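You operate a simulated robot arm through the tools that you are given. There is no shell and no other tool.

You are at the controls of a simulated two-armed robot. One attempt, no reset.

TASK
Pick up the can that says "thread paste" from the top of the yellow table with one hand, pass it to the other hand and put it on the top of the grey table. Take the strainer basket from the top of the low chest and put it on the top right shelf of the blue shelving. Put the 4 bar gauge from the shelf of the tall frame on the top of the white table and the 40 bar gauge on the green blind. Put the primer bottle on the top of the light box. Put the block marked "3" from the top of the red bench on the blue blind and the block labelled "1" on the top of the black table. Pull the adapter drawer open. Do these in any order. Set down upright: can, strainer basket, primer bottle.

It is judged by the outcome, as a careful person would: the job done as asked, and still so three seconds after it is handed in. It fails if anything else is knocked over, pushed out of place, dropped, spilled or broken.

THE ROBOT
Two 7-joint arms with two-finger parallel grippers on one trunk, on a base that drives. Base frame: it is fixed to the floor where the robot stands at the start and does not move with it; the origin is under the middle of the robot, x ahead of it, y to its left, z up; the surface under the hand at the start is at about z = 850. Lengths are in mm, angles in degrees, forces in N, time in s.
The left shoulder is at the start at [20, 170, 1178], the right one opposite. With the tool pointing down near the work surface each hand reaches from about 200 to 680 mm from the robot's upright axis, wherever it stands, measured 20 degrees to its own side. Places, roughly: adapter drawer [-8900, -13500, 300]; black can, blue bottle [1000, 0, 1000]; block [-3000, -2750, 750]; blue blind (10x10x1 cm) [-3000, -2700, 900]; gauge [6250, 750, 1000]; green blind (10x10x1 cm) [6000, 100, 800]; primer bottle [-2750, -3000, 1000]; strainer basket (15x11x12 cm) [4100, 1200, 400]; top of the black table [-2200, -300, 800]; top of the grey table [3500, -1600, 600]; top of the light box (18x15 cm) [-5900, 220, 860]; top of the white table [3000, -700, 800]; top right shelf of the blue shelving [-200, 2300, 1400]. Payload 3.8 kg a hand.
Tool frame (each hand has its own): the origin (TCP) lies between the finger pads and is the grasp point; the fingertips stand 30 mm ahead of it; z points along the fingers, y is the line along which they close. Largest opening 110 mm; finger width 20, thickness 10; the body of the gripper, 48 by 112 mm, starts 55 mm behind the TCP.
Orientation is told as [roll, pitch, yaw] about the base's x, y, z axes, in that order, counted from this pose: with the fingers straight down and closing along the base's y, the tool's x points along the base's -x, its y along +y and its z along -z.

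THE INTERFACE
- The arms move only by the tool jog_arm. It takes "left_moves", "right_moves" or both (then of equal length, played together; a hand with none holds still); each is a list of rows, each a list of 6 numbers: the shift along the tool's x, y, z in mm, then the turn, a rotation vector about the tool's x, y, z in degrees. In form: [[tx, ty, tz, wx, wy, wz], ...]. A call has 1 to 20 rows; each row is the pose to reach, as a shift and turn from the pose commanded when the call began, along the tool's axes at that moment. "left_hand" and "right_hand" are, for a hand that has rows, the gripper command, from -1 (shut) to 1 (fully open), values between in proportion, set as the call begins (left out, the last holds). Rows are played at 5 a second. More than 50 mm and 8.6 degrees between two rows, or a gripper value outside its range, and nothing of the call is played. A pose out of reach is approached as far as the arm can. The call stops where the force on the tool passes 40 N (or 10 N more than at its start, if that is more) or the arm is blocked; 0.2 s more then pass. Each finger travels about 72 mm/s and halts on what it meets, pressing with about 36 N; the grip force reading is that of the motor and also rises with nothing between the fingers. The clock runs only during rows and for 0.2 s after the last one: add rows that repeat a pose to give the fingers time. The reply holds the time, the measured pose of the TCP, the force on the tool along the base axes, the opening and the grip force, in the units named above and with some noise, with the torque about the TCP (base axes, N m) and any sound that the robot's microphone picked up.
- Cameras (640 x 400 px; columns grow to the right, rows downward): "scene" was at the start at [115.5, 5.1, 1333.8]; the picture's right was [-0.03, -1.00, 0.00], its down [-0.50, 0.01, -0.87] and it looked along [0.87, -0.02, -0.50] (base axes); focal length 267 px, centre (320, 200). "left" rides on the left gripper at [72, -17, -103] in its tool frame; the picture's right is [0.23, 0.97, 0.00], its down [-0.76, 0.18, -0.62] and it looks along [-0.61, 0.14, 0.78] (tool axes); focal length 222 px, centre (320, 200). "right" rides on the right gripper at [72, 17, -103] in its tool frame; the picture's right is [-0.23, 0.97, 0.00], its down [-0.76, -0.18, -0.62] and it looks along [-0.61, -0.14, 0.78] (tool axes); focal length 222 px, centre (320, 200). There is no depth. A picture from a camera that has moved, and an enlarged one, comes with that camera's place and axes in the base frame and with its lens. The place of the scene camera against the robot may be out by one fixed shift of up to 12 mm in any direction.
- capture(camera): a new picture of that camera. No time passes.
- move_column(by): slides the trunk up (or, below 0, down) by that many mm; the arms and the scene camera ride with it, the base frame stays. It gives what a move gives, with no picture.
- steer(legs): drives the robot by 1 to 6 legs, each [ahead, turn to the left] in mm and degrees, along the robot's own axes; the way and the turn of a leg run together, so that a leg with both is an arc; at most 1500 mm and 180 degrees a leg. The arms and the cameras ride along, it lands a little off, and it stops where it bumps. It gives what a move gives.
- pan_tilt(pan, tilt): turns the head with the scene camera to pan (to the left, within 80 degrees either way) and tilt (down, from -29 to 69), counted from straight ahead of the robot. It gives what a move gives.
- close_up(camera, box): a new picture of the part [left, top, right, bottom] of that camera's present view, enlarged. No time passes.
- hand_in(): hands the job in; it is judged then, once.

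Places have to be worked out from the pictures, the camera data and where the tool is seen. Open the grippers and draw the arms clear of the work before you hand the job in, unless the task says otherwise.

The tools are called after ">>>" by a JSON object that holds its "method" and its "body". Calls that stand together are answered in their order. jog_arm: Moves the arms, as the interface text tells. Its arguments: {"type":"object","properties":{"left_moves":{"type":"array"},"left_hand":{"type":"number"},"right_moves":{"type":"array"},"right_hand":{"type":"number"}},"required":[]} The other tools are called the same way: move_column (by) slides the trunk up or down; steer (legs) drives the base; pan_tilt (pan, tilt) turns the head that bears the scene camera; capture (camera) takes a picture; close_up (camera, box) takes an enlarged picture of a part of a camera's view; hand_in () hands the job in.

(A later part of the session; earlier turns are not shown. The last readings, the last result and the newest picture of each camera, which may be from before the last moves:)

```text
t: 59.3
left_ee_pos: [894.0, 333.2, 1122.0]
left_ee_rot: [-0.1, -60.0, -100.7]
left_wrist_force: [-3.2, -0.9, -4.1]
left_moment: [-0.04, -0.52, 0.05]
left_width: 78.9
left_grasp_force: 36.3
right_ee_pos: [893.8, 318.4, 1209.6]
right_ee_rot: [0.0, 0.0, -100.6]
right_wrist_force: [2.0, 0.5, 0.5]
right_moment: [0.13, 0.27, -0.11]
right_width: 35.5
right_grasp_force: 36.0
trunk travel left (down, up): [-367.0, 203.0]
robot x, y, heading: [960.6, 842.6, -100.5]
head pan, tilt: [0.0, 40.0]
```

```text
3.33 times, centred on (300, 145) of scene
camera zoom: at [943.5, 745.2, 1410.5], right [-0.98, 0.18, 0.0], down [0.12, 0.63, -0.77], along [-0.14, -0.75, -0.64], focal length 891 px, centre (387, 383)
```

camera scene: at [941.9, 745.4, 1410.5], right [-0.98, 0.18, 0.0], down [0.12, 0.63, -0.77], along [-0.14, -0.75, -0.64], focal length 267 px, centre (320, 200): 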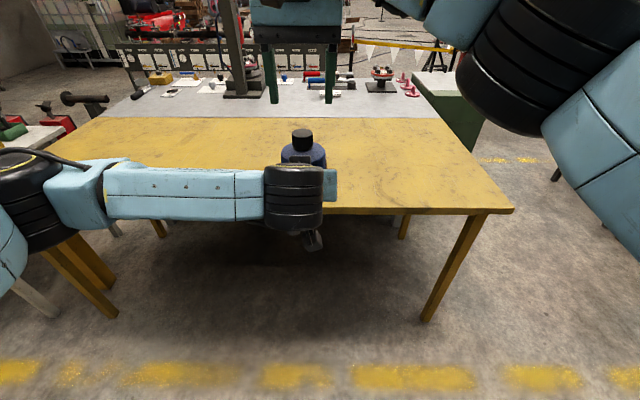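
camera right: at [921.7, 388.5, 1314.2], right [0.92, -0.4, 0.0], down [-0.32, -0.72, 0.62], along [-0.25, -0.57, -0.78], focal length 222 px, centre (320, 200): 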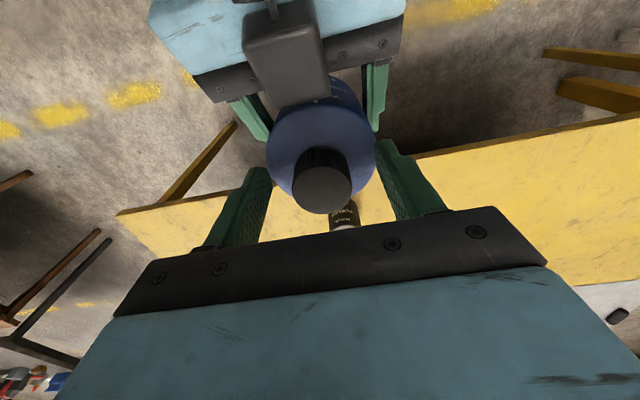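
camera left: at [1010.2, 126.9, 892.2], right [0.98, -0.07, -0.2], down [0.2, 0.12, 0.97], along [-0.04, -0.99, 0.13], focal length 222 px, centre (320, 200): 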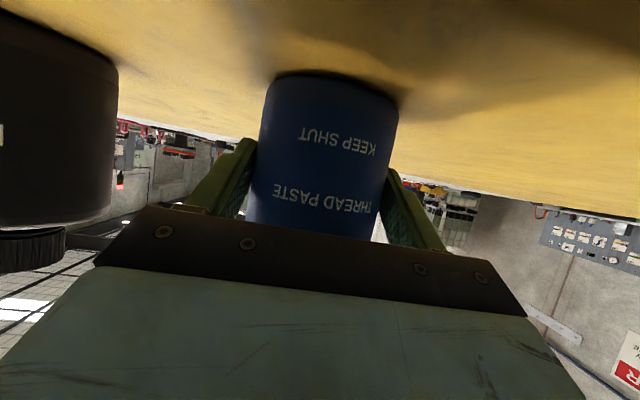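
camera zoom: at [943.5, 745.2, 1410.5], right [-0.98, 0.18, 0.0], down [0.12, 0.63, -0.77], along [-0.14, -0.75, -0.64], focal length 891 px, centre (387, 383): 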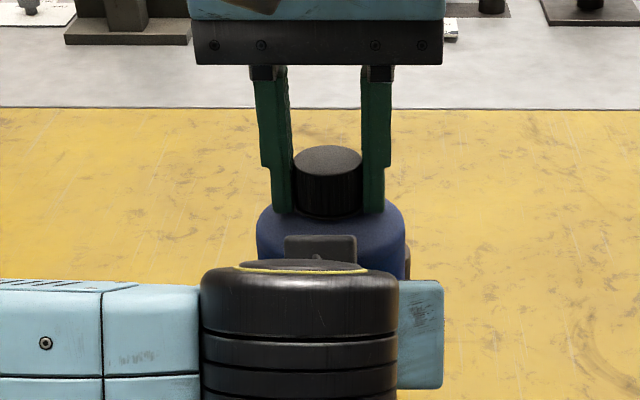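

The right hand holds the cap (35.5 mm, 36 N). Now I open the left hand and draw it straight back from the can.

>>> {"method": "jog_arm", "body": {"left_moves": [[0, 0, 0, 0, 0, 0], [0, 0, 0, 0, 0, 0], [0, 0, 0, 0, 0, 0], [0, 0, 0, 0, 0, 0], [15, 0, -26, 0, 0, 0], [32, 0, -55, 0, 0, 0], [49, 0, -85, 0, 0, 0], [65, 0, -113, 0, 0, 0], [65, 0, -113, 0, 0, 0]], "left_hand": 1}}

>>> {"method": "capture", "body": {"camera": "scene"}}

>>> {"method": "capture", "body": {"camera": "right"}}

```text
t: 61.3
left_ee_pos: [919.5, 460.5, 1122.7]
left_ee_rot: [0.0, -60.0, -100.6]
left_wrist_force: [0.8, -0.8, 0.4]
left_moment: [0.0, 0.0, -0.02]
left_width: 110.1
left_grasp_force: 0.1
right_ee_pos: [891.8, 318.0, 1211.0]
right_ee_rot: [0.0, 0.1, -100.6]
right_wrist_force: [-0.6, -0.4, -0.1]
right_moment: [0.01, 0.04, 0.03]
right_width: 35.4
right_grasp_force: 36.4
trunk travel left (down, up): [-367.0, 203.0]
robot x, y, heading: [961.6, 841.5, -100.9]
head pan, tilt: [0.0, 40.0]
```

```text
taken
camera scene: at [943.7, 744.8, 1410.4], right [-0.98, 0.18, 0.0], down [0.12, 0.63, -0.77], along [-0.14, -0.75, -0.64], focal length 267 px, centre (320, 200)
```

scene: 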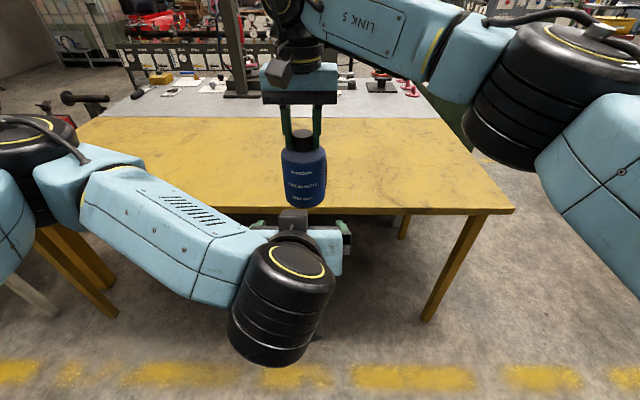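

```text
taken
camera right: at [921.3, 385.0, 1314.3], right [0.92, -0.4, 0.0], down [-0.32, -0.72, 0.62], along [-0.25, -0.57, -0.78], focal length 222 px, centre (320, 200)
```

right: 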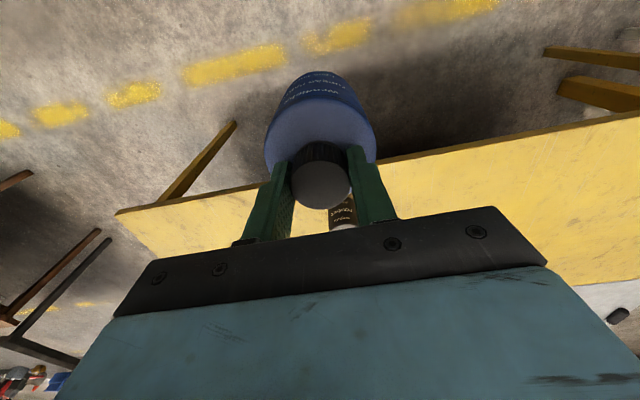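

The hand-over worked: the can hangs from the right hand and the left is free. I turn the left hand back down and tuck both hands nearer the robot for driving.

>>> {"method": "jog_arm", "body": {"left_moves": [[0, 16, 0, 0, 7.5, 0], [0, 33, 0, 0, 15, 0], [0, 49, 0, 0, 22.5, 0], [0, 65, 0, 0, 30, 0], [0, 81, 0, 0, 37.5, 0], [0, 98, 0, 0, 45, 0], [0, 114, 0, 0, 52.5, 0], [0, 130, 0, 0, 60, 0], [0, 130, 0, 0, 60, 0]], "right_moves": [[0, -35, 0, 0, 0, 0], [0, -70, 0, 0, 0, 0], [0, -105, 0, 0, 0, 0], [0, -140, 0, 0, 0, 0], [0, -180, 0, 0, 0, 0], [40, -180, 0, 0, 0, 0], [80, -180, 0, 0, 0, 0], [120, -180, 0, 0, 0, 0], [120, -180, 0, 0, 0, 0]], "left_hand": 1, "right_hand": -1}}

>>> {"method": "pan_tilt", "body": {"pan": 75, "tilt": 15}}

>>> {"method": "capture", "body": {"camera": "scene"}}

>>> {"method": "pan_tilt", "body": {"pan": 30, "tilt": 20}}

>>> {"method": "capture", "body": {"camera": "scene"}}

```text
t: 63.3
left_ee_pos: [1046.5, 437.1, 1122.8]
left_ee_rot: [-0.1, 0.2, -100.5]
left_wrist_force: [0.6, 0.2, -1.0]
left_moment: [0.03, 0.05, 0.01]
left_width: 110.1
left_grasp_force: 0.0
right_ee_pos: [739.4, 468.4, 1209.4]
right_ee_rot: [0.0, 0.0, -100.7]
right_wrist_force: [-0.1, 0.0, -0.3]
right_moment: [-0.01, 0.05, 0.01]
right_width: 35.5
right_grasp_force: 36.0
trunk travel left (down, up): [-367.0, 203.0]
robot x, y, heading: [958.0, 841.8, -100.6]
head pan, tilt: [0.0, 40.0]
```

```text
t: 64.7
left_ee_pos: [1046.1, 436.5, 1122.6]
left_ee_rot: [0.1, 0.0, -100.5]
left_wrist_force: [0.6, 0.1, 0.6]
left_moment: [0.03, -0.01, 0.01]
left_width: 109.8
left_grasp_force: 0.0
right_ee_pos: [738.9, 468.7, 1209.4]
right_ee_rot: [0.1, 0.1, -100.6]
right_wrist_force: [0.5, -0.5, -0.4]
right_moment: [-0.01, 0.0, -0.01]
right_width: 35.1
right_grasp_force: 35.3
trunk travel left (down, up): [-367.0, 203.0]
robot x, y, heading: [957.8, 843.9, -100.7]
head pan, tilt: [75.0, 15.0]
```

```text
taken
camera scene: at [1043.2, 788.5, 1450.0], right [-0.43, -0.9, 0.0], down [-0.23, 0.11, -0.97], along [0.87, -0.42, -0.26], focal length 267 px, centre (320, 200)
```

scene: 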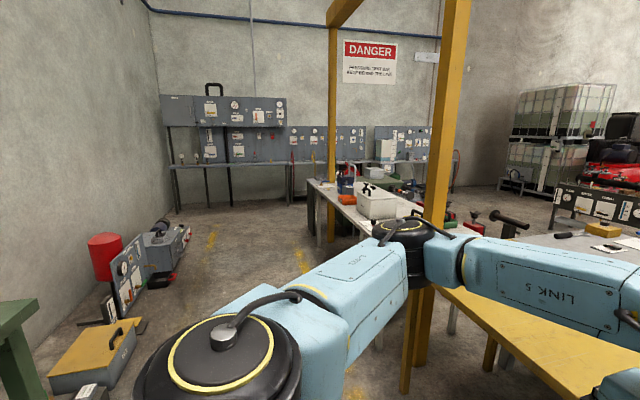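

```text
t: 65.8
left_ee_pos: [1046.0, 436.5, 1122.3]
left_ee_rot: [-0.1, 0.1, -100.5]
left_wrist_force: [-0.5, -0.1, 0.6]
left_moment: [0.0, -0.03, 0.02]
left_width: 110.0
left_grasp_force: 0.0
right_ee_pos: [739.3, 469.3, 1210.1]
right_ee_rot: [0.0, 0.0, -100.6]
right_wrist_force: [0.1, 0.1, -0.5]
right_moment: [0.04, -0.05, -0.03]
right_width: 35.4
right_grasp_force: 36.3
trunk travel left (down, up): [-367.0, 203.0]
robot x, y, heading: [957.6, 845.2, -100.7]
head pan, tilt: [30.0, 20.0]
```

```text
taken
camera scene: at [990.0, 741.1, 1441.9], right [-0.94, -0.33, 0.0], down [-0.11, 0.32, -0.94], along [0.31, -0.89, -0.34], focal length 267 px, centre (320, 200)
```

scene: 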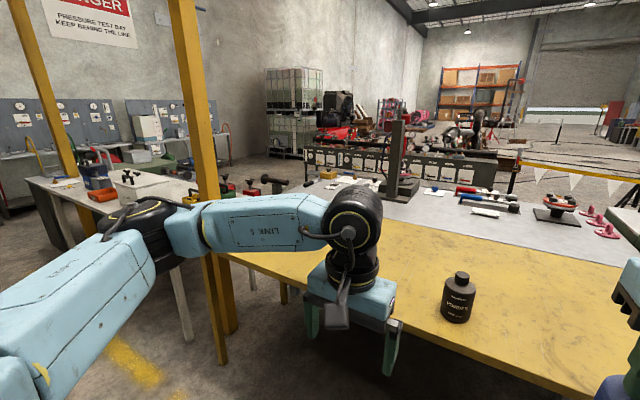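

I zoom into these views to make out the white table, the grey table and the low chest.

>>> {"method": "close_up", "body": {"camera": "scene", "box": [0, 90, 360, 315]}}

>>> {"method": "pan_tilt", "body": {"pan": 78, "tilt": 8}}

>>> {"method": "close_up", "body": {"camera": "scene", "box": [0, 100, 320, 300]}}

>>> {"method": "close_up", "body": {"camera": "scene", "box": [300, 100, 620, 300]}}

```text
1.78 times, centred on (180, 202) of scene
camera zoom: at [990.0, 741.1, 1441.9], right [-0.94, -0.33, 0.0], down [-0.11, 0.32, -0.94], along [0.31, -0.89, -0.34], focal length 475 px, centre (569, 196)
```

zoom: 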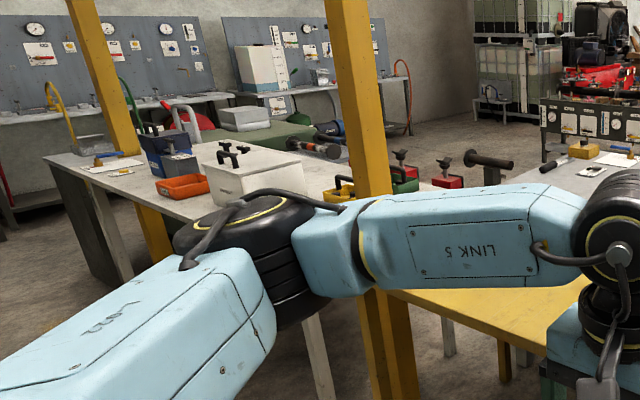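

```text
t: 67.0
left_ee_pos: [1046.7, 437.3, 1122.5]
left_ee_rot: [0.0, 0.0, -100.6]
left_wrist_force: [-1.0, 1.3, 0.7]
left_moment: [-0.05, 0.02, 0.03]
left_width: 110.2
left_grasp_force: 0.1
right_ee_pos: [738.0, 469.3, 1210.6]
right_ee_rot: [0.0, 0.0, -100.6]
right_wrist_force: [0.1, 0.5, 0.2]
right_moment: [-0.04, 0.02, -0.01]
right_width: 35.3
right_grasp_force: 36.0
trunk travel left (down, up): [-367.0, 203.0]
robot x, y, heading: [959.1, 843.9, -100.3]
head pan, tilt: [78.0, 8.0]
```

```text
2.00 times, centred on (160, 200) of scene
camera zoom: at [1044.5, 793.3, 1461.4], right [-0.38, -0.92, 0.0], down [-0.13, 0.05, -0.99], along [0.91, -0.38, -0.14], focal length 535 px, centre (640, 200)
```

zoom: 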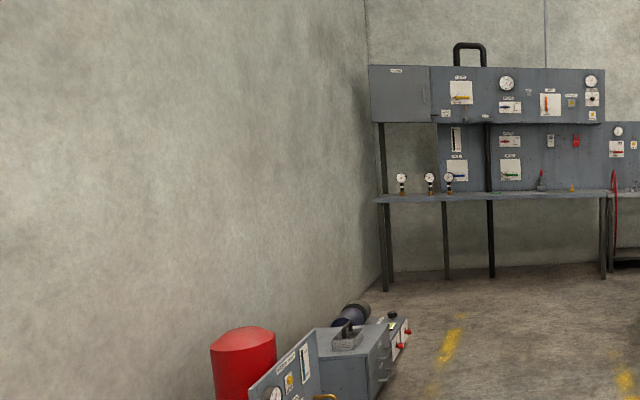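

```text
2.00 times, centred on (460, 200) of scene
camera zoom: at [1044.5, 793.3, 1461.4], right [-0.38, -0.92, 0.0], down [-0.13, 0.05, -0.99], along [0.91, -0.38, -0.14], focal length 535 px, centre (40, 200)
```

zoom: 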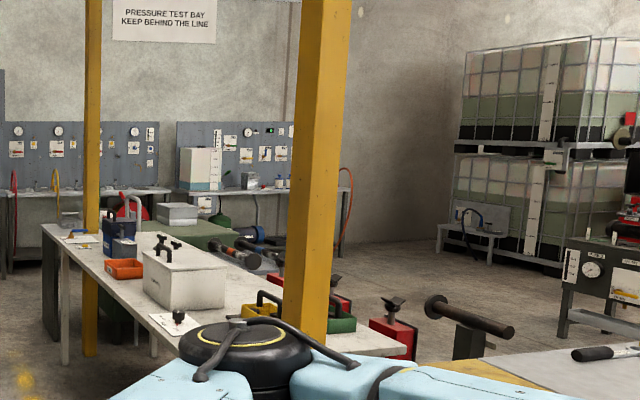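

The aisle ahead along the white table's left side is clear. I turn left to run parallel with it and drive 1.5 m, then look again.

>>> {"method": "steer", "body": {"legs": [[0, 88], [1500, 0]]}}

>>> {"method": "pan_tilt", "body": {"pan": -40, "tilt": 18}}

>>> {"method": "capture", "body": {"camera": "scene"}}

>>> {"method": "pan_tilt", "body": {"pan": 10, "tilt": 15}}

>>> {"method": "capture", "body": {"camera": "scene"}}

```text
t: 78.1
left_ee_pos: [2814.0, 577.1, 1122.8]
left_ee_rot: [0.0, 0.0, -13.4]
left_wrist_force: [0.4, -0.5, 0.5]
left_moment: [-0.01, -0.01, 0.03]
left_width: 110.1
left_grasp_force: 0.0
right_ee_pos: [2766.6, 270.3, 1210.0]
right_ee_rot: [-0.1, -0.1, -13.5]
right_wrist_force: [0.1, 0.0, 0.5]
right_moment: [0.0, -0.01, 0.03]
right_width: 34.7
right_grasp_force: 36.0
trunk travel left (down, up): [-367.0, 203.0]
robot x, y, heading: [2406.8, 511.1, -13.3]
head pan, tilt: [78.0, 8.0]
```

```text
t: 80.1
left_ee_pos: [2813.1, 577.1, 1122.1]
left_ee_rot: [0.0, -0.1, -13.4]
left_wrist_force: [0.0, 0.0, 0.2]
left_moment: [0.02, -0.01, 0.0]
left_width: 110.1
left_grasp_force: 0.0
right_ee_pos: [2767.4, 268.9, 1210.4]
right_ee_rot: [-0.1, 0.0, -13.5]
right_wrist_force: [0.1, 0.0, -0.2]
right_moment: [0.04, 0.02, -0.03]
right_width: 34.8
right_grasp_force: 35.9
trunk travel left (down, up): [-367.0, 203.0]
robot x, y, heading: [2403.4, 509.6, -13.2]
head pan, tilt: [-40.0, 18.0]
```

```text
taken
camera scene: at [2486.0, 437.0, 1445.2], right [-0.8, -0.6, 0.0], down [-0.18, 0.25, -0.95], along [0.57, -0.76, -0.31], focal length 267 px, centre (320, 200)
```

scene: 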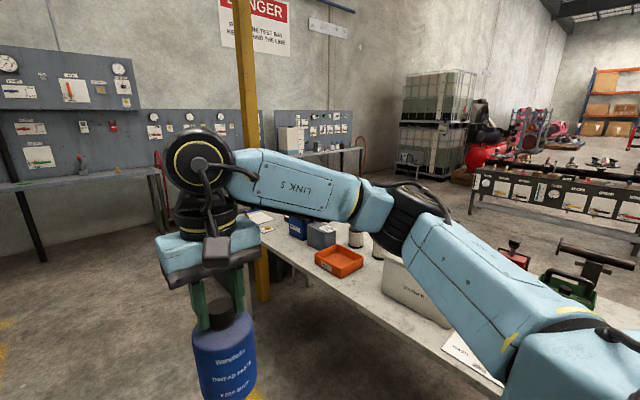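

```text
t: 81.3
left_ee_pos: [2814.1, 576.9, 1121.6]
left_ee_rot: [0.0, 0.0, -13.4]
left_wrist_force: [-0.8, 0.9, 0.9]
left_moment: [-0.05, 0.01, 0.02]
left_width: 110.2
left_grasp_force: 0.1
right_ee_pos: [2767.7, 269.8, 1208.9]
right_ee_rot: [0.1, 0.0, -13.5]
right_wrist_force: [-0.5, 0.6, -0.2]
right_moment: [-0.02, 0.03, 0.02]
right_width: 34.6
right_grasp_force: 36.1
trunk travel left (down, up): [-367.0, 203.0]
robot x, y, heading: [2407.1, 505.9, -13.5]
head pan, tilt: [10.0, 15.0]
```

```text
taken
camera scene: at [2523.5, 506.3, 1450.0], right [-0.06, -1.0, 0.0], down [-0.26, 0.02, -0.97], along [0.96, -0.06, -0.26], focal length 267 px, centre (320, 200)
```

scene: 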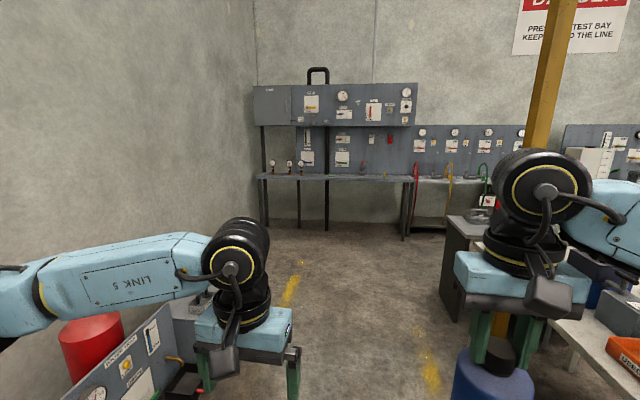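

The right grip width crept from 35.5 to 34.6 mm; I check the can in the right hand, and look round further to the left.

>>> {"method": "capture", "body": {"camera": "right"}}

>>> {"method": "pan_tilt", "body": {"pan": -15, "tilt": 35}}

>>> {"method": "capture", "body": {"camera": "scene"}}

```text
taken
camera right: at [2700.1, 303.0, 1314.1], right [0.45, 0.89, 0.0], down [0.7, -0.35, 0.62], along [0.56, -0.28, -0.78], focal length 222 px, centre (320, 200)
```

right: 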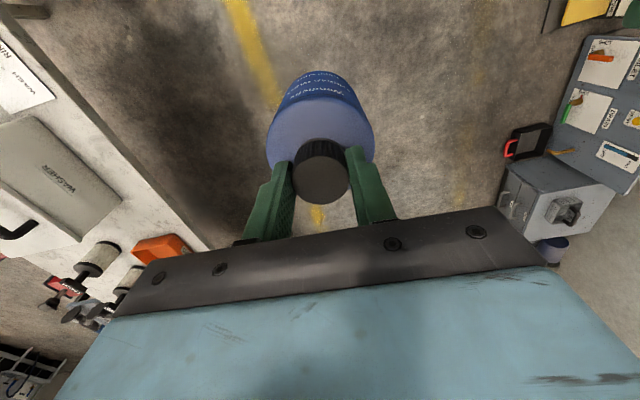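

```text
t: 82.2
left_ee_pos: [2813.3, 576.4, 1122.1]
left_ee_rot: [0.0, 0.0, -13.5]
left_wrist_force: [-0.4, -0.9, -0.7]
left_moment: [-0.01, -0.01, 0.01]
left_width: 110.1
left_grasp_force: 0.1
right_ee_pos: [2767.4, 270.5, 1209.5]
right_ee_rot: [0.0, 0.0, -13.5]
right_wrist_force: [-0.1, 0.7, 0.2]
right_moment: [-0.01, 0.03, 0.0]
right_width: 34.7
right_grasp_force: 36.2
trunk travel left (down, up): [-367.0, 203.0]
robot x, y, heading: [2401.7, 505.1, -13.5]
head pan, tilt: [-15.0, 35.0]
```

```text
taken
camera scene: at [2507.8, 470.1, 1418.1], right [-0.47, -0.88, 0.0], down [-0.5, 0.27, -0.82], along [0.72, -0.39, -0.57], focal length 267 px, centre (320, 200)
```

scene: 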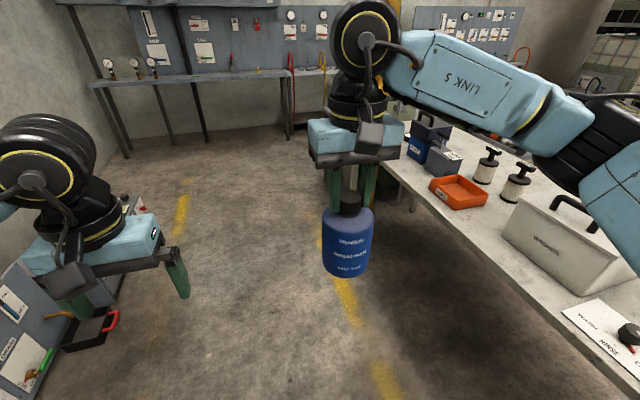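

The cap sits about 8 mm lower in the picture than right after the hand-over. I take a closer look to judge whether it keeps slipping.

>>> {"method": "close_up", "body": {"camera": "right", "box": [220, 60, 420, 260]}}

>>> {"method": "close_up", "body": {"camera": "scene", "box": [290, 110, 420, 290]}}

```text
2.00 times, centred on (320, 160) of right
camera zoom: at [2700.1, 303.1, 1314.1], right [0.45, 0.89, 0.0], down [0.7, -0.35, 0.62], along [0.56, -0.28, -0.78], focal length 444 px, centre (320, 280)
```

zoom: 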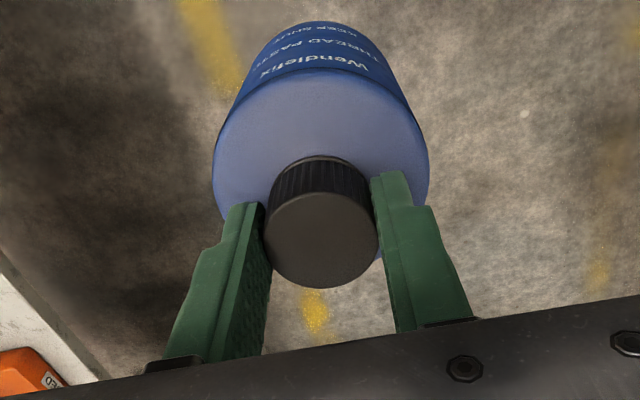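

```text
2.22 times, centred on (355, 200) of scene
camera zoom: at [2507.8, 470.1, 1418.1], right [-0.47, -0.88, 0.0], down [-0.5, 0.27, -0.82], along [0.72, -0.39, -0.57], focal length 594 px, centre (242, 200)
```

zoom: 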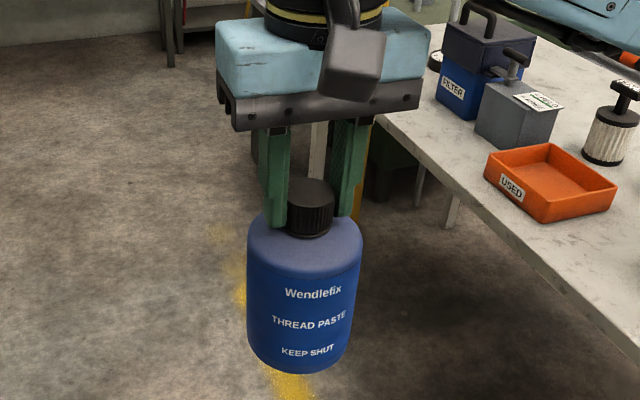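

I hold still for four seconds to see if the can creeps down in the grip.

>>> {"method": "jog_arm", "body": {"right_moves": [[0, 0, 0, 0, 0, 0], [0, 0, 0, 0, 0, 0], [0, 0, 0, 0, 0, 0], [0, 0, 0, 0, 0, 0], [0, 0, 0, 0, 0, 0], [0, 0, 0, 0, 0, 0], [0, 0, 0, 0, 0, 0], [0, 0, 0, 0, 0, 0], [0, 0, 0, 0, 0, 0], [0, 0, 0, 0, 0, 0], [0, 0, 0, 0, 0, 0], [0, 0, 0, 0, 0, 0], [0, 0, 0, 0, 0, 0], [0, 0, 0, 0, 0, 0], [0, 0, 0, 0, 0, 0], [0, 0, 0, 0, 0, 0], [0, 0, 0, 0, 0, 0], [0, 0, 0, 0, 0, 0], [0, 0, 0, 0, 0, 0], [0, 0, 0, 0, 0, 0]], "right_hand": -1}}

>>> {"method": "close_up", "body": {"camera": "right", "box": [220, 60, 420, 260]}}

```text
t: 86.4
left_ee_pos: [2813.7, 576.5, 1123.0]
left_ee_rot: [0.0, 0.1, -13.3]
left_wrist_force: [-0.2, -0.4, 0.0]
left_moment: [0.0, -0.02, 0.04]
left_width: 110.0
left_grasp_force: 0.0
right_ee_pos: [2767.1, 270.8, 1210.4]
right_ee_rot: [0.0, 0.0, -13.5]
right_wrist_force: [0.8, -0.4, 0.9]
right_moment: [-0.02, 0.0, 0.02]
right_width: 34.1
right_grasp_force: 35.4
trunk travel left (down, up): [-367.0, 203.0]
robot x, y, heading: [2405.3, 510.4, -13.6]
head pan, tilt: [-15.0, 35.0]
```

```text
2.00 times, centred on (320, 160) of right
camera zoom: at [2700.1, 303.0, 1314.1], right [0.45, 0.89, 0.0], down [0.7, -0.35, 0.62], along [0.56, -0.28, -0.78], focal length 444 px, centre (320, 280)
```

zoom: 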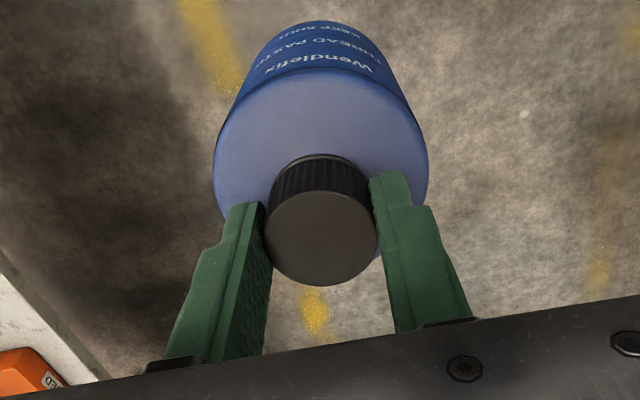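

The width keeps shrinking (34.1 mm), so the cap may be creeping out of the pads. I take a sharp close-up of the grip to see which way.

>>> {"method": "close_up", "body": {"camera": "scene", "box": [325, 150, 385, 220]}}

>>> {"method": "close_up", "body": {"camera": "right", "box": [270, 130, 370, 230]}}

```text
5.71 times, centred on (355, 185) of scene
camera zoom: at [2507.7, 470.0, 1418.0], right [-0.48, -0.88, 0.0], down [-0.5, 0.27, -0.82], along [0.72, -0.39, -0.57], focal length 1528 px, centre (120, 286)
```

zoom: 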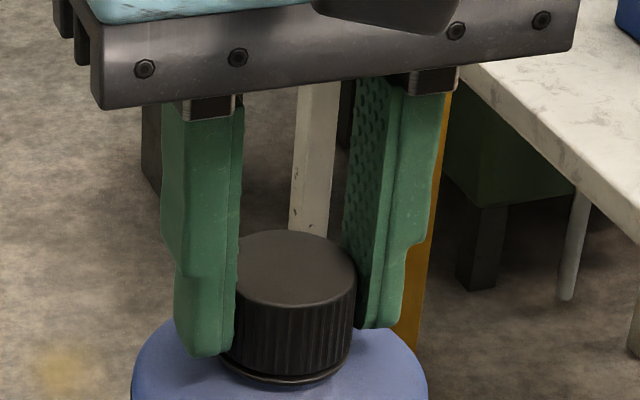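

```text
4.00 times, centred on (320, 180) of right
camera zoom: at [2700.1, 303.0, 1314.1], right [0.45, 0.89, 0.0], down [0.7, -0.35, 0.62], along [0.56, -0.28, -0.78], focal length 888 px, centre (320, 280)
```

zoom: 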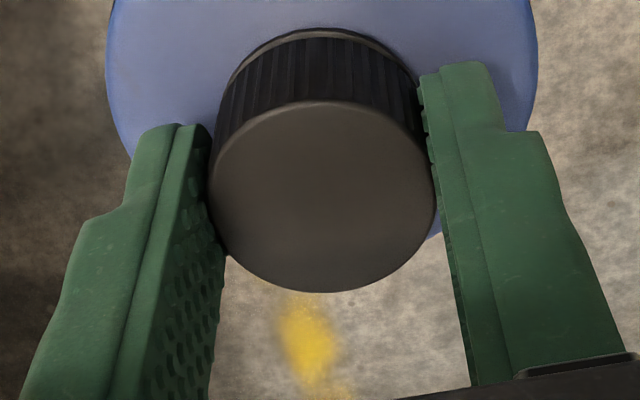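

The cap has slid down in the pads (its top now ~14 mm below the TCP) and creeps slowly. I'll let the left hand support the body again, then regrip: both hands go to the middle, left tilted behind the can.

>>> {"method": "jog_arm", "body": {"left_moves": [[0, 0, 0, 0, -7.5, 0], [-2, -14, 0, 0, -15, 0], [-4, -32, 0, 0, -22.5, 0], [-6, -50, 0, 0, -30, 0], [-8, -68, 0, 0, -37.5, 0], [-11, -86, 0, 0, -45, 0], [-14, -104, 0, 0, -52.5, 0], [-16, -120, 0, 0, -60, 0], [-18, -131, 0, 0, -60, 0], [-18, -131, 0, 0, -60, 0]], "right_moves": [[-15, 22, -2, 0, 0, 0], [-30, 44, -5, 0, 0, 0], [-45, 66, -8, 0, 0, 0], [-60, 88, -10, 0, 0, 0], [-75, 110, -12, 0, 0, 0], [-90, 132, -15, 0, 0, 0], [-105, 155, -18, 0, 0, 0], [-119, 177, -20, 0, 0, 0], [-119, 177, -20, 0, 0, 0], [-119, 177, -20, 0, 0, 0]], "left_hand": 1, "right_hand": -1}}

>>> {"method": "capture", "body": {"camera": "left"}}

>>> {"method": "pan_tilt", "body": {"pan": 0, "tilt": 40}}

>>> {"method": "capture", "body": {"camera": "scene"}}

```text
t: 88.6
left_ee_pos: [2800.4, 445.8, 1122.4]
left_ee_rot: [-0.1, -60.0, -13.3]
left_wrist_force: [0.0, 0.2, -0.3]
left_moment: [0.0, -0.03, 0.0]
left_width: 110.0
left_grasp_force: 0.0
right_ee_pos: [2924.4, 415.3, 1229.5]
right_ee_rot: [0.0, -0.1, -13.4]
right_wrist_force: [-0.1, 0.1, -4.1]
right_moment: [0.03, 0.01, 0.0]
right_width: 34.2
right_grasp_force: 36.2
trunk travel left (down, up): [-367.0, 203.0]
robot x, y, heading: [2405.8, 506.4, -13.2]
head pan, tilt: [-15.0, 35.0]
```

```text
taken
camera left: at [2675.0, 458.9, 1111.3], right [0.11, 0.97, -0.2], down [-0.11, 0.21, 0.97], along [0.99, -0.09, 0.13], focal length 222 px, centre (320, 200)
```

left: 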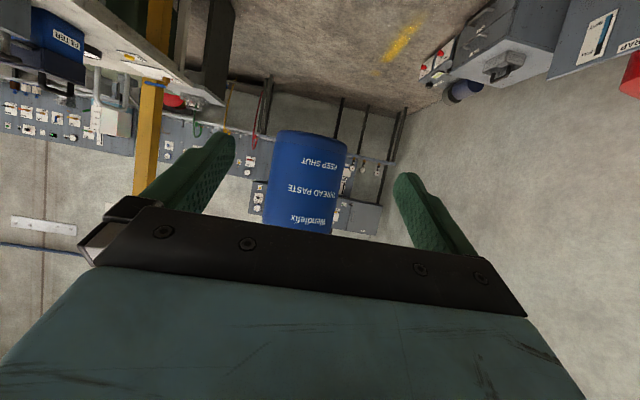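

```text
t: 89.3
left_ee_pos: [2801.2, 445.5, 1122.1]
left_ee_rot: [0.0, -59.9, -13.4]
left_wrist_force: [0.1, -0.2, -0.4]
left_moment: [0.01, -0.01, 0.0]
left_width: 110.2
left_grasp_force: 0.0
right_ee_pos: [2925.0, 413.1, 1229.5]
right_ee_rot: [0.0, 0.1, -13.5]
right_wrist_force: [-0.2, 0.7, -3.7]
right_moment: [0.14, 0.06, -0.01]
right_width: 33.5
right_grasp_force: 35.9
trunk travel left (down, up): [-367.0, 203.0]
robot x, y, heading: [2404.6, 510.8, -13.0]
head pan, tilt: [0.0, 40.0]
```

```text
taken
camera scene: at [2513.0, 492.2, 1410.5], right [-0.23, -0.97, 0.0], down [-0.63, 0.15, -0.77], along [0.74, -0.18, -0.64], focal length 267 px, centre (320, 200)
```

scene: 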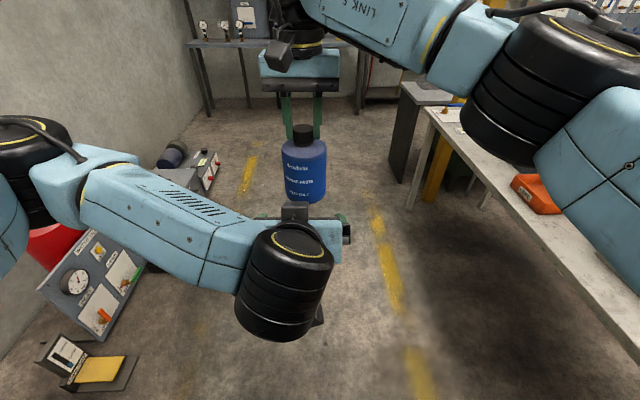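

The can is 126 mm ahead of the left hand and aligned; the left hand goes forward around the body.

>>> {"method": "jog_arm", "body": {"left_moves": [[-15, -2, 26, 0, 0, 0], [-30, -2, 52, 0, 0, 0], [-45, -2, 78, 0, 0, 0], [-58, -2, 100, 0, 0, 0]], "left_hand": 1}}

>>> {"method": "jog_arm", "body": {"left_moves": [[0, 0, 0, 0, 0, 0], [0, 0, 0, 0, 0, 0], [0, 0, 0, 0, 0, 0], [0, 0, 0, 0, 0, 0]], "left_hand": -1}}

>>> {"method": "capture", "body": {"camera": "left"}}

>>> {"method": "capture", "body": {"camera": "scene"}}

>>> {"method": "close_up", "body": {"camera": "right", "box": [220, 60, 420, 260]}}

```text
t: 90.3
left_ee_pos: [2913.7, 416.8, 1122.6]
left_ee_rot: [0.1, -59.9, -13.4]
left_wrist_force: [0.2, 0.6, 0.2]
left_moment: [-0.01, 0.02, 0.01]
left_width: 110.1
left_grasp_force: 0.0
right_ee_pos: [2926.0, 412.9, 1228.5]
right_ee_rot: [0.0, -0.1, -13.5]
right_wrist_force: [-0.6, 0.3, -3.7]
right_moment: [0.01, 0.0, -0.01]
right_width: 32.9
right_grasp_force: 36.0
trunk travel left (down, up): [-367.0, 203.0]
robot x, y, heading: [2404.0, 507.0, -13.4]
head pan, tilt: [0.0, 40.0]
```

```text
t: 91.3
left_ee_pos: [2912.2, 416.8, 1122.4]
left_ee_rot: [0.1, -60.0, -13.3]
left_wrist_force: [5.3, 3.5, 0.5]
left_moment: [-0.14, 0.33, 0.0]
left_width: 78.6
left_grasp_force: 35.8
right_ee_pos: [2925.0, 414.6, 1228.6]
right_ee_rot: [-0.1, 0.1, -13.4]
right_wrist_force: [-5.1, -3.8, -3.8]
right_moment: [-0.19, 0.16, 0.03]
right_width: 32.8
right_grasp_force: 35.9
trunk travel left (down, up): [-367.0, 203.0]
robot x, y, heading: [2405.2, 508.3, -13.2]
head pan, tilt: [0.0, 40.0]
```

```text
taken
camera left: at [2787.1, 429.6, 1111.4], right [0.11, 0.97, -0.2], down [-0.11, 0.21, 0.97], along [0.99, -0.09, 0.13], focal length 222 px, centre (320, 200)
```

left: 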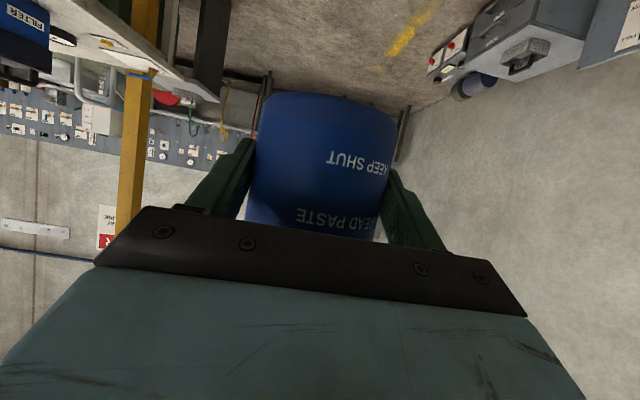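

```text
taken
camera scene: at [2513.1, 492.3, 1410.5], right [-0.23, -0.97, 0.0], down [-0.63, 0.15, -0.77], along [0.74, -0.18, -0.64], focal length 267 px, centre (320, 200)
```

scene: 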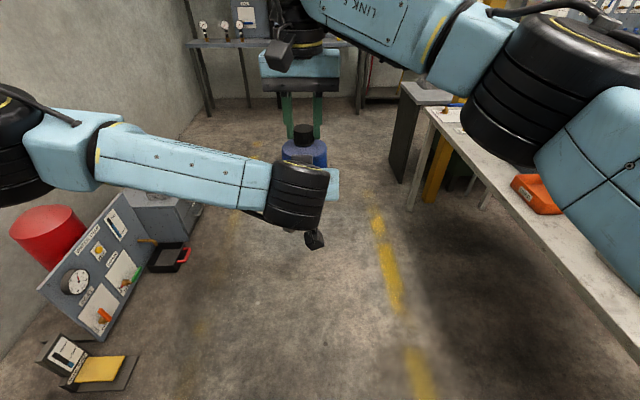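

```text
2.00 times, centred on (320, 160) of right
camera zoom: at [2857.5, 446.8, 1333.2], right [0.45, 0.89, 0.0], down [0.7, -0.35, 0.62], along [0.56, -0.28, -0.78], focal length 444 px, centre (320, 280)
```

zoom: 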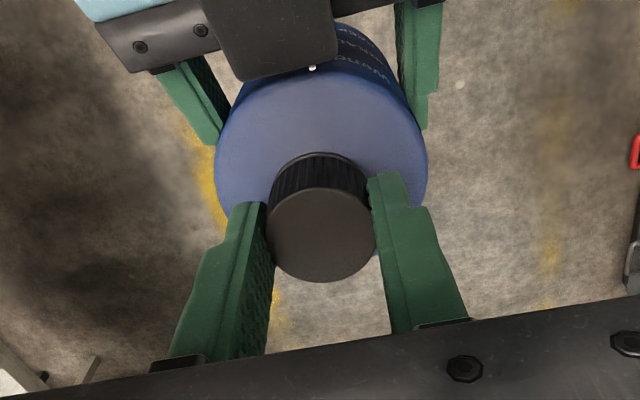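

The left hand has the body (78.6 mm). The cap grip had nearly slid out, so I open the right hand, lift it off and move it aside; the left will carry the can and the final pass will be made at the grey table with a deeper grip on the body.

>>> {"method": "jog_arm", "body": {"right_moves": [[0, 0, 0, 0, 0, 0], [0, 0, 0, 0, 0, 0], [0, 0, 0, 0, 0, 0], [0, 0, -30, 0, 0, 0], [0, 0, -60, 0, 0, 0], [10, -40, -60, 0, 0, 0], [25, -80, -60, 0, 0, 0], [45, -120, -60, 0, 0, 0], [70, -160, -60, 0, 0, 0], [100, -195, -60, 0, 0, 0], [130, -220, -60, 0, 0, 0], [130, -220, -60, 0, 0, 0]], "right_hand": 1}}

>>> {"method": "capture", "body": {"camera": "left"}}

>>> {"method": "capture", "body": {"camera": "scene"}}

```text
t: 93.9
left_ee_pos: [2913.1, 417.9, 1122.4]
left_ee_rot: [0.0, -59.9, -13.3]
left_wrist_force: [-0.1, -1.0, 1.3]
left_moment: [0.02, 0.07, -0.01]
left_width: 78.4
left_grasp_force: 35.8
right_ee_pos: [2748.2, 231.0, 1289.1]
right_ee_rot: [0.0, 0.0, -13.5]
right_wrist_force: [-0.1, 0.8, -0.1]
right_moment: [-0.02, 0.01, 0.01]
right_width: 110.1
right_grasp_force: 0.0
trunk travel left (down, up): [-367.0, 203.0]
robot x, y, heading: [2403.0, 511.4, -13.5]
head pan, tilt: [0.0, 40.0]
```

```text
taken
camera left: at [2787.4, 429.9, 1111.2], right [0.11, 0.97, -0.2], down [-0.11, 0.21, 0.97], along [0.99, -0.09, 0.13], focal length 222 px, centre (320, 200)
```

left: 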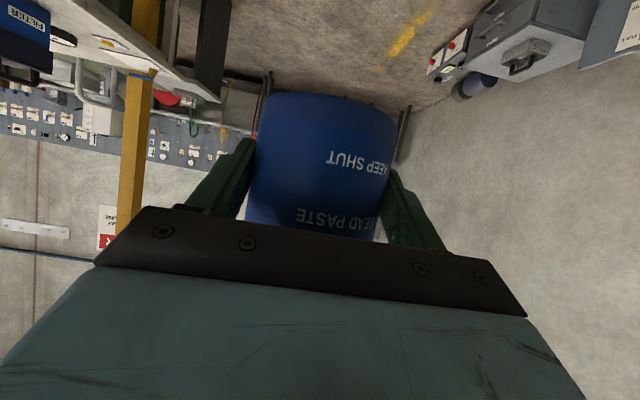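

```text
taken
camera scene: at [2513.8, 492.8, 1410.4], right [-0.23, -0.97, 0.0], down [-0.63, 0.15, -0.77], along [0.74, -0.18, -0.64], focal length 267 px, centre (320, 200)
```

scene: 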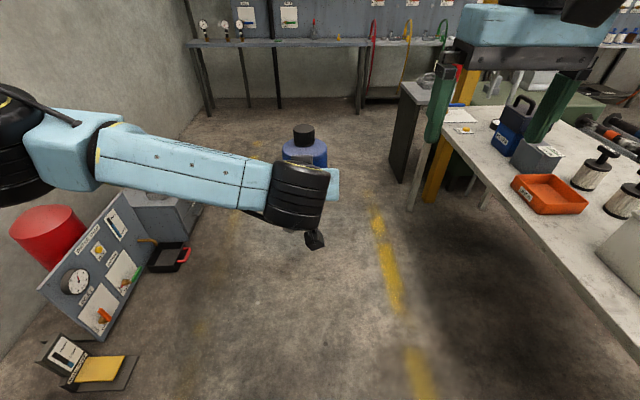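

The can sits firmly in the left hand. I drive on along the aisle past the end of the white table, keeping well clear of it, and look toward the grey table.

>>> {"method": "steer", "body": {"legs": [[0, 5], [1500, 0], [800, 0]]}}

>>> {"method": "pan_tilt", "body": {"pan": -75, "tilt": 25}}

>>> {"method": "capture", "body": {"camera": "scene"}}

>>> {"method": "capture", "body": {"camera": "left"}}

>>> {"method": "pan_tilt", "body": {"pan": -25, "tilt": 20}}

>>> {"method": "capture", "body": {"camera": "scene"}}

```text
t: 105.7
left_ee_pos: [5186.5, 96.4, 1121.7]
left_ee_rot: [0.1, -59.9, -9.5]
left_wrist_force: [-0.6, -0.7, 0.2]
left_moment: [0.01, 0.08, -0.01]
left_width: 78.2
left_grasp_force: 35.8
right_ee_pos: [5034.1, -99.9, 1290.8]
right_ee_rot: [-0.1, 0.0, -9.6]
right_wrist_force: [0.4, 0.1, -0.4]
right_moment: [0.03, 0.03, 0.0]
right_width: 109.9
right_grasp_force: 0.1
trunk travel left (down, up): [-367.0, 203.0]
robot x, y, heading: [4673.3, 156.4, -9.7]
head pan, tilt: [0.0, 40.0]
```

```text
t: 107.2
left_ee_pos: [5188.0, 96.9, 1122.2]
left_ee_rot: [0.1, -60.0, -9.5]
left_wrist_force: [0.1, 0.3, 0.1]
left_moment: [0.02, 0.06, -0.01]
left_width: 78.4
left_grasp_force: 35.5
right_ee_pos: [5035.2, -101.3, 1291.4]
right_ee_rot: [0.0, 0.1, -9.5]
right_wrist_force: [0.7, 0.4, 0.4]
right_moment: [-0.01, 0.01, -0.03]
right_width: 109.9
right_grasp_force: 0.1
trunk travel left (down, up): [-367.0, 203.0]
robot x, y, heading: [4669.7, 156.1, -9.4]
head pan, tilt: [-75.0, 25.0]
```

```text
taken
camera scene: at [4708.6, 66.9, 1433.8], right [-1.0, -0.1, 0.0], down [-0.04, 0.42, -0.91], along [0.09, -0.9, -0.42], focal length 267 px, centre (320, 200)
```

scene: 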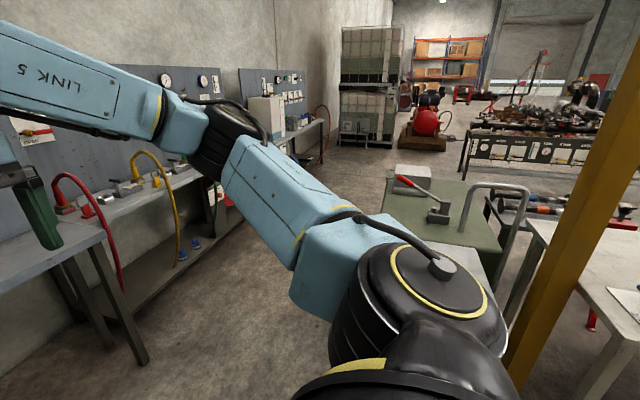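

```text
taken
camera left: at [5060.3, 100.5, 1111.3], right [0.05, 0.98, -0.2], down [-0.13, 0.2, 0.97], along [0.99, -0.02, 0.13], focal length 222 px, centre (320, 200)
```

left: 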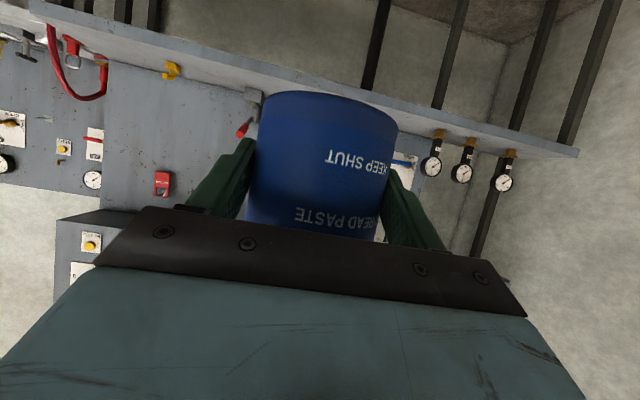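

```text
t: 108.4
left_ee_pos: [5186.5, 97.4, 1122.4]
left_ee_rot: [-0.1, -59.8, -9.6]
left_wrist_force: [-0.5, -0.3, 0.1]
left_moment: [-0.02, 0.05, 0.0]
left_width: 78.4
left_grasp_force: 35.9
right_ee_pos: [5034.9, -101.2, 1290.3]
right_ee_rot: [0.0, 0.1, -9.6]
right_wrist_force: [0.2, -0.1, -0.2]
right_moment: [0.01, -0.01, 0.0]
right_width: 110.0
right_grasp_force: 0.1
trunk travel left (down, up): [-367.0, 203.0]
robot x, y, heading: [4676.8, 156.1, -9.5]
head pan, tilt: [-25.0, 20.0]
```

```text
taken
camera scene: at [4776.4, 105.8, 1441.9], right [-0.57, -0.82, 0.0], down [-0.28, 0.19, -0.94], along [0.77, -0.53, -0.34], focal length 267 px, centre (320, 200)
```

scene: 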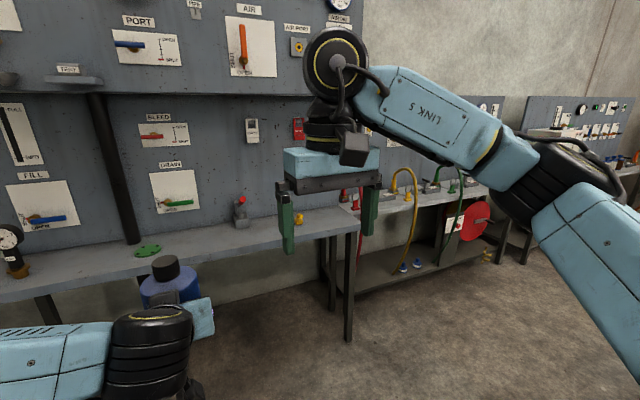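

The tall frame with the gauges is right ahead. Now I zoom toward where the grey table should be, right-rear of here.

>>> {"method": "pan_tilt", "body": {"pan": -80, "tilt": 20}}

>>> {"method": "close_up", "body": {"camera": "scene", "box": [320, 120, 640, 320]}}

```text
t: 109.6
left_ee_pos: [5187.1, 95.8, 1122.8]
left_ee_rot: [0.0, -60.0, -9.5]
left_wrist_force: [0.0, -0.3, -0.2]
left_moment: [-0.01, 0.04, 0.02]
left_width: 78.6
left_grasp_force: 36.1
right_ee_pos: [5034.8, -99.6, 1289.6]
right_ee_rot: [0.0, 0.0, -9.6]
right_wrist_force: [-0.1, -0.2, 0.1]
right_moment: [0.01, 0.02, 0.02]
right_width: 110.0
right_grasp_force: 0.1
trunk travel left (down, up): [-367.0, 203.0]
robot x, y, heading: [4674.1, 153.4, -9.7]
head pan, tilt: [-80.0, 20.0]
```

```text
2.00 times, centred on (480, 220) of scene
camera zoom: at [4700.6, 65.5, 1441.9], right [-1.0, -0.01, 0.0], down [0.0, 0.34, -0.94], along [0.01, -0.94, -0.34], focal length 535 px, centre (0, 160)
```

zoom: 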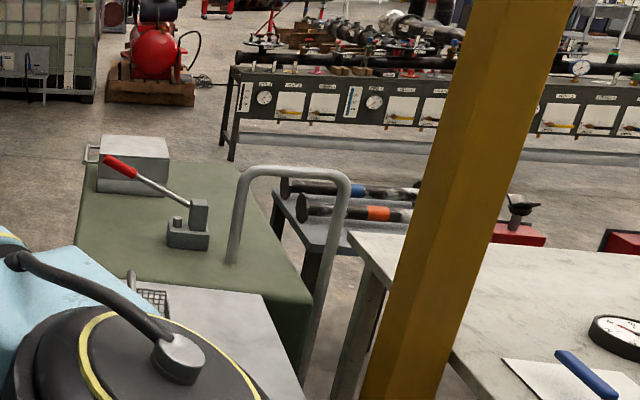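

The grey table (dark, with two torque wrenches) is behind the green trolley; I can reach it from its far side. I drive through the corridor between the trolley and the wall benches.

>>> {"method": "steer", "body": {"legs": [[0, -40], [730, 0], [0, -52], [1500, 0], [600, 0]]}}

>>> {"method": "pan_tilt", "body": {"pan": -75, "tilt": 25}}

>>> {"method": "capture", "body": {"camera": "scene"}}

>>> {"method": "pan_tilt", "body": {"pan": -20, "tilt": 25}}

>>> {"method": "capture", "body": {"camera": "scene"}}

>>> {"method": "capture", "body": {"camera": "left"}}

```text
t: 127.8
left_ee_pos: [4673.5, -2967.8, 1121.7]
left_ee_rot: [0.0, -59.9, -101.1]
left_wrist_force: [0.0, -0.5, -0.5]
left_moment: [0.05, 0.01, -0.04]
left_width: 78.5
left_grasp_force: 36.3
right_ee_pos: [4480.5, -2810.9, 1290.3]
right_ee_rot: [0.0, 0.0, -101.1]
right_wrist_force: [0.9, 0.1, 0.4]
right_moment: [0.02, 0.02, -0.01]
right_width: 110.0
right_grasp_force: 0.1
trunk travel left (down, up): [-367.0, 203.0]
robot x, y, heading: [4745.2, -2460.6, -101.0]
head pan, tilt: [-80.0, 20.0]
```

```text
t: 128.5
left_ee_pos: [4672.6, -2966.9, 1121.3]
left_ee_rot: [0.1, -59.9, -101.2]
left_wrist_force: [-0.1, 0.1, 0.1]
left_moment: [0.08, 0.01, 0.02]
left_width: 78.5
left_grasp_force: 35.8
right_ee_pos: [4481.3, -2808.5, 1290.7]
right_ee_rot: [0.0, 0.1, -101.2]
right_wrist_force: [-0.4, 0.0, -0.4]
right_moment: [0.0, 0.02, 0.02]
right_width: 110.1
right_grasp_force: 0.0
trunk travel left (down, up): [-367.0, 203.0]
robot x, y, heading: [4743.7, -2455.5, -101.1]
head pan, tilt: [-75.0, 25.0]
```

```text
taken
camera scene: at [4653.7, -2476.5, 1433.9], right [-0.07, 1.0, 0.0], down [0.42, 0.03, -0.91], along [-0.9, -0.06, -0.42], focal length 267 px, centre (320, 200)
```

scene: 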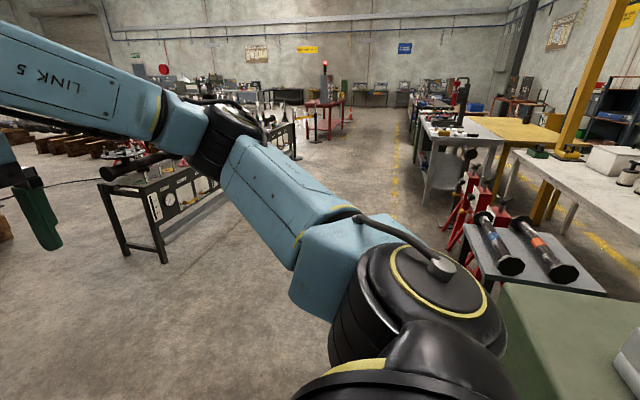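

```text
t: 129.7
left_ee_pos: [4673.2, -2967.3, 1121.3]
left_ee_rot: [0.2, -60.0, -101.1]
left_wrist_force: [-0.3, -0.5, 0.0]
left_moment: [0.04, -0.01, -0.01]
left_width: 78.2
left_grasp_force: 36.1
right_ee_pos: [4480.6, -2810.4, 1290.8]
right_ee_rot: [0.0, 0.0, -101.2]
right_wrist_force: [0.2, 0.1, -0.8]
right_moment: [-0.01, -0.01, 0.0]
right_width: 109.8
right_grasp_force: 0.0
trunk travel left (down, up): [-367.0, 203.0]
robot x, y, heading: [4748.4, -2455.7, -100.8]
head pan, tilt: [-20.0, 25.0]
```

```text
taken
camera scene: at [4697.9, -2549.2, 1433.8], right [-0.86, 0.52, 0.0], down [0.22, 0.36, -0.91], along [-0.47, -0.78, -0.42], focal length 267 px, centre (320, 200)
```

scene: 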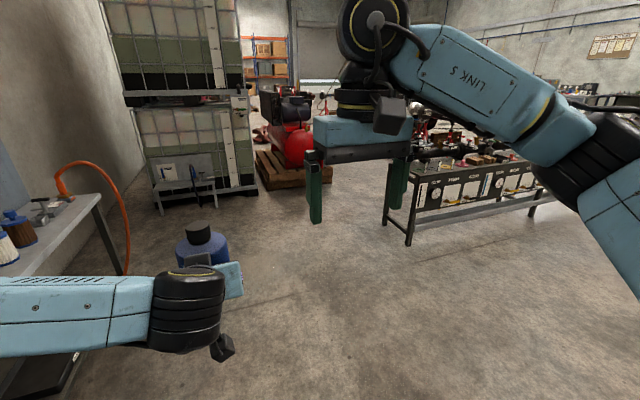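

```text
taken
camera left: at [4681.2, -2840.3, 1111.3], right [0.98, -0.08, -0.2], down [0.2, 0.12, 0.97], along [-0.05, -0.99, 0.13], focal length 222 px, centre (320, 200)
```

left: 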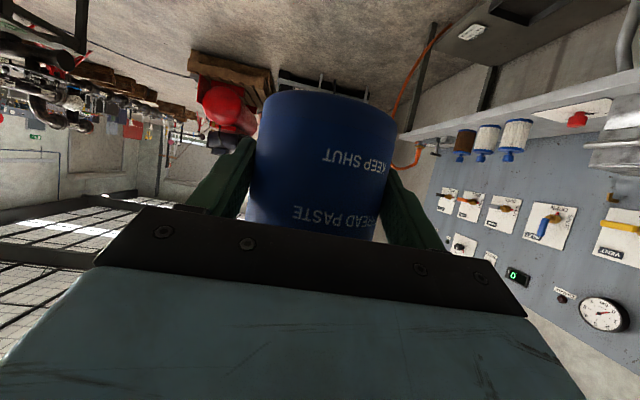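

The grey table is in view with two torque wrenches on it; there seems to be a free strip on its near (-y) side. I drive to stand in front of that side, facing it.

>>> {"method": "steer", "body": {"legs": [[0, -90], [1400, 0], [0, -97]]}}

>>> {"method": "pan_tilt", "body": {"pan": 0, "tilt": 50}}

>>> {"method": "capture", "body": {"camera": "scene"}}

>>> {"method": "capture", "body": {"camera": "right"}}

```text
t: 144.6
left_ee_pos: [3493.5, -1714.8, 1122.0]
left_ee_rot: [0.1, -60.0, 73.2]
left_wrist_force: [0.5, -0.3, -0.1]
left_moment: [-0.07, 0.0, 0.0]
left_width: 77.9
left_grasp_force: 36.2
right_ee_pos: [3669.7, -1889.5, 1291.0]
right_ee_rot: [0.0, 0.0, 73.0]
right_wrist_force: [-0.2, 0.4, -0.1]
right_moment: [0.01, 0.02, 0.02]
right_width: 110.1
right_grasp_force: 0.0
trunk travel left (down, up): [-367.0, 203.0]
robot x, y, heading: [3369.2, -2212.8, 73.2]
head pan, tilt: [-20.0, 25.0]
```

```text
t: 145.5
left_ee_pos: [3492.4, -1714.5, 1122.8]
left_ee_rot: [0.1, -59.9, 73.0]
left_wrist_force: [-0.1, -0.3, 1.1]
left_moment: [-0.1, 0.03, -0.03]
left_width: 78.0
left_grasp_force: 36.4
right_ee_pos: [3669.5, -1889.3, 1291.1]
right_ee_rot: [0.0, 0.1, 73.0]
right_wrist_force: [-0.1, 0.0, -0.2]
right_moment: [-0.01, 0.03, 0.0]
right_width: 110.1
right_grasp_force: 0.2
trunk travel left (down, up): [-367.0, 203.0]
robot x, y, heading: [3371.1, -2215.2, 73.0]
head pan, tilt: [0.0, 50.0]
```

```text
taken
camera scene: at [3402.7, -2112.7, 1396.4], right [0.96, -0.29, 0.0], down [-0.22, -0.73, -0.64], along [0.19, 0.62, -0.77], focal length 267 px, centre (320, 200)
```

scene: 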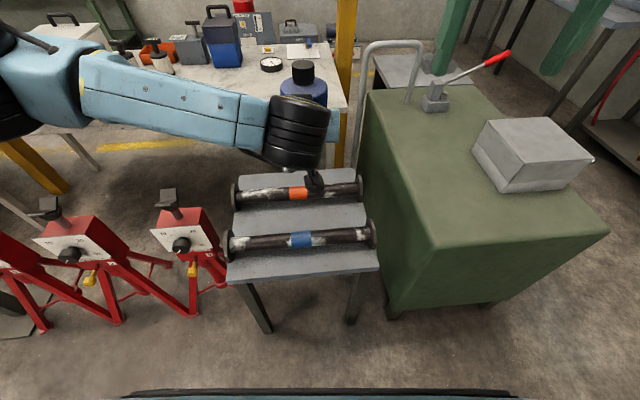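

```text
taken
camera right: at [3631.0, -1955.0, 1394.8], right [-0.87, 0.5, 0.0], down [0.39, 0.68, 0.62], along [0.31, 0.54, -0.78], focal length 222 px, centre (320, 200)
```

right: 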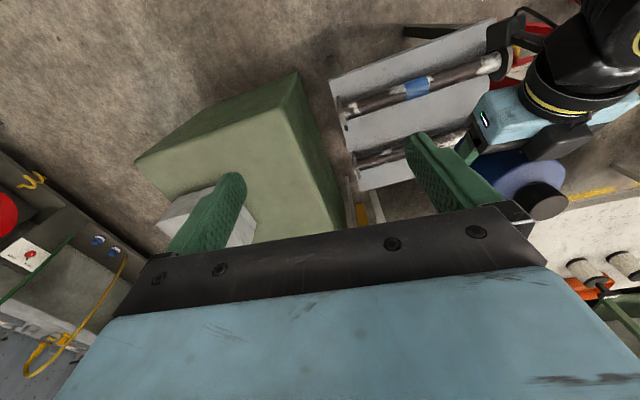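

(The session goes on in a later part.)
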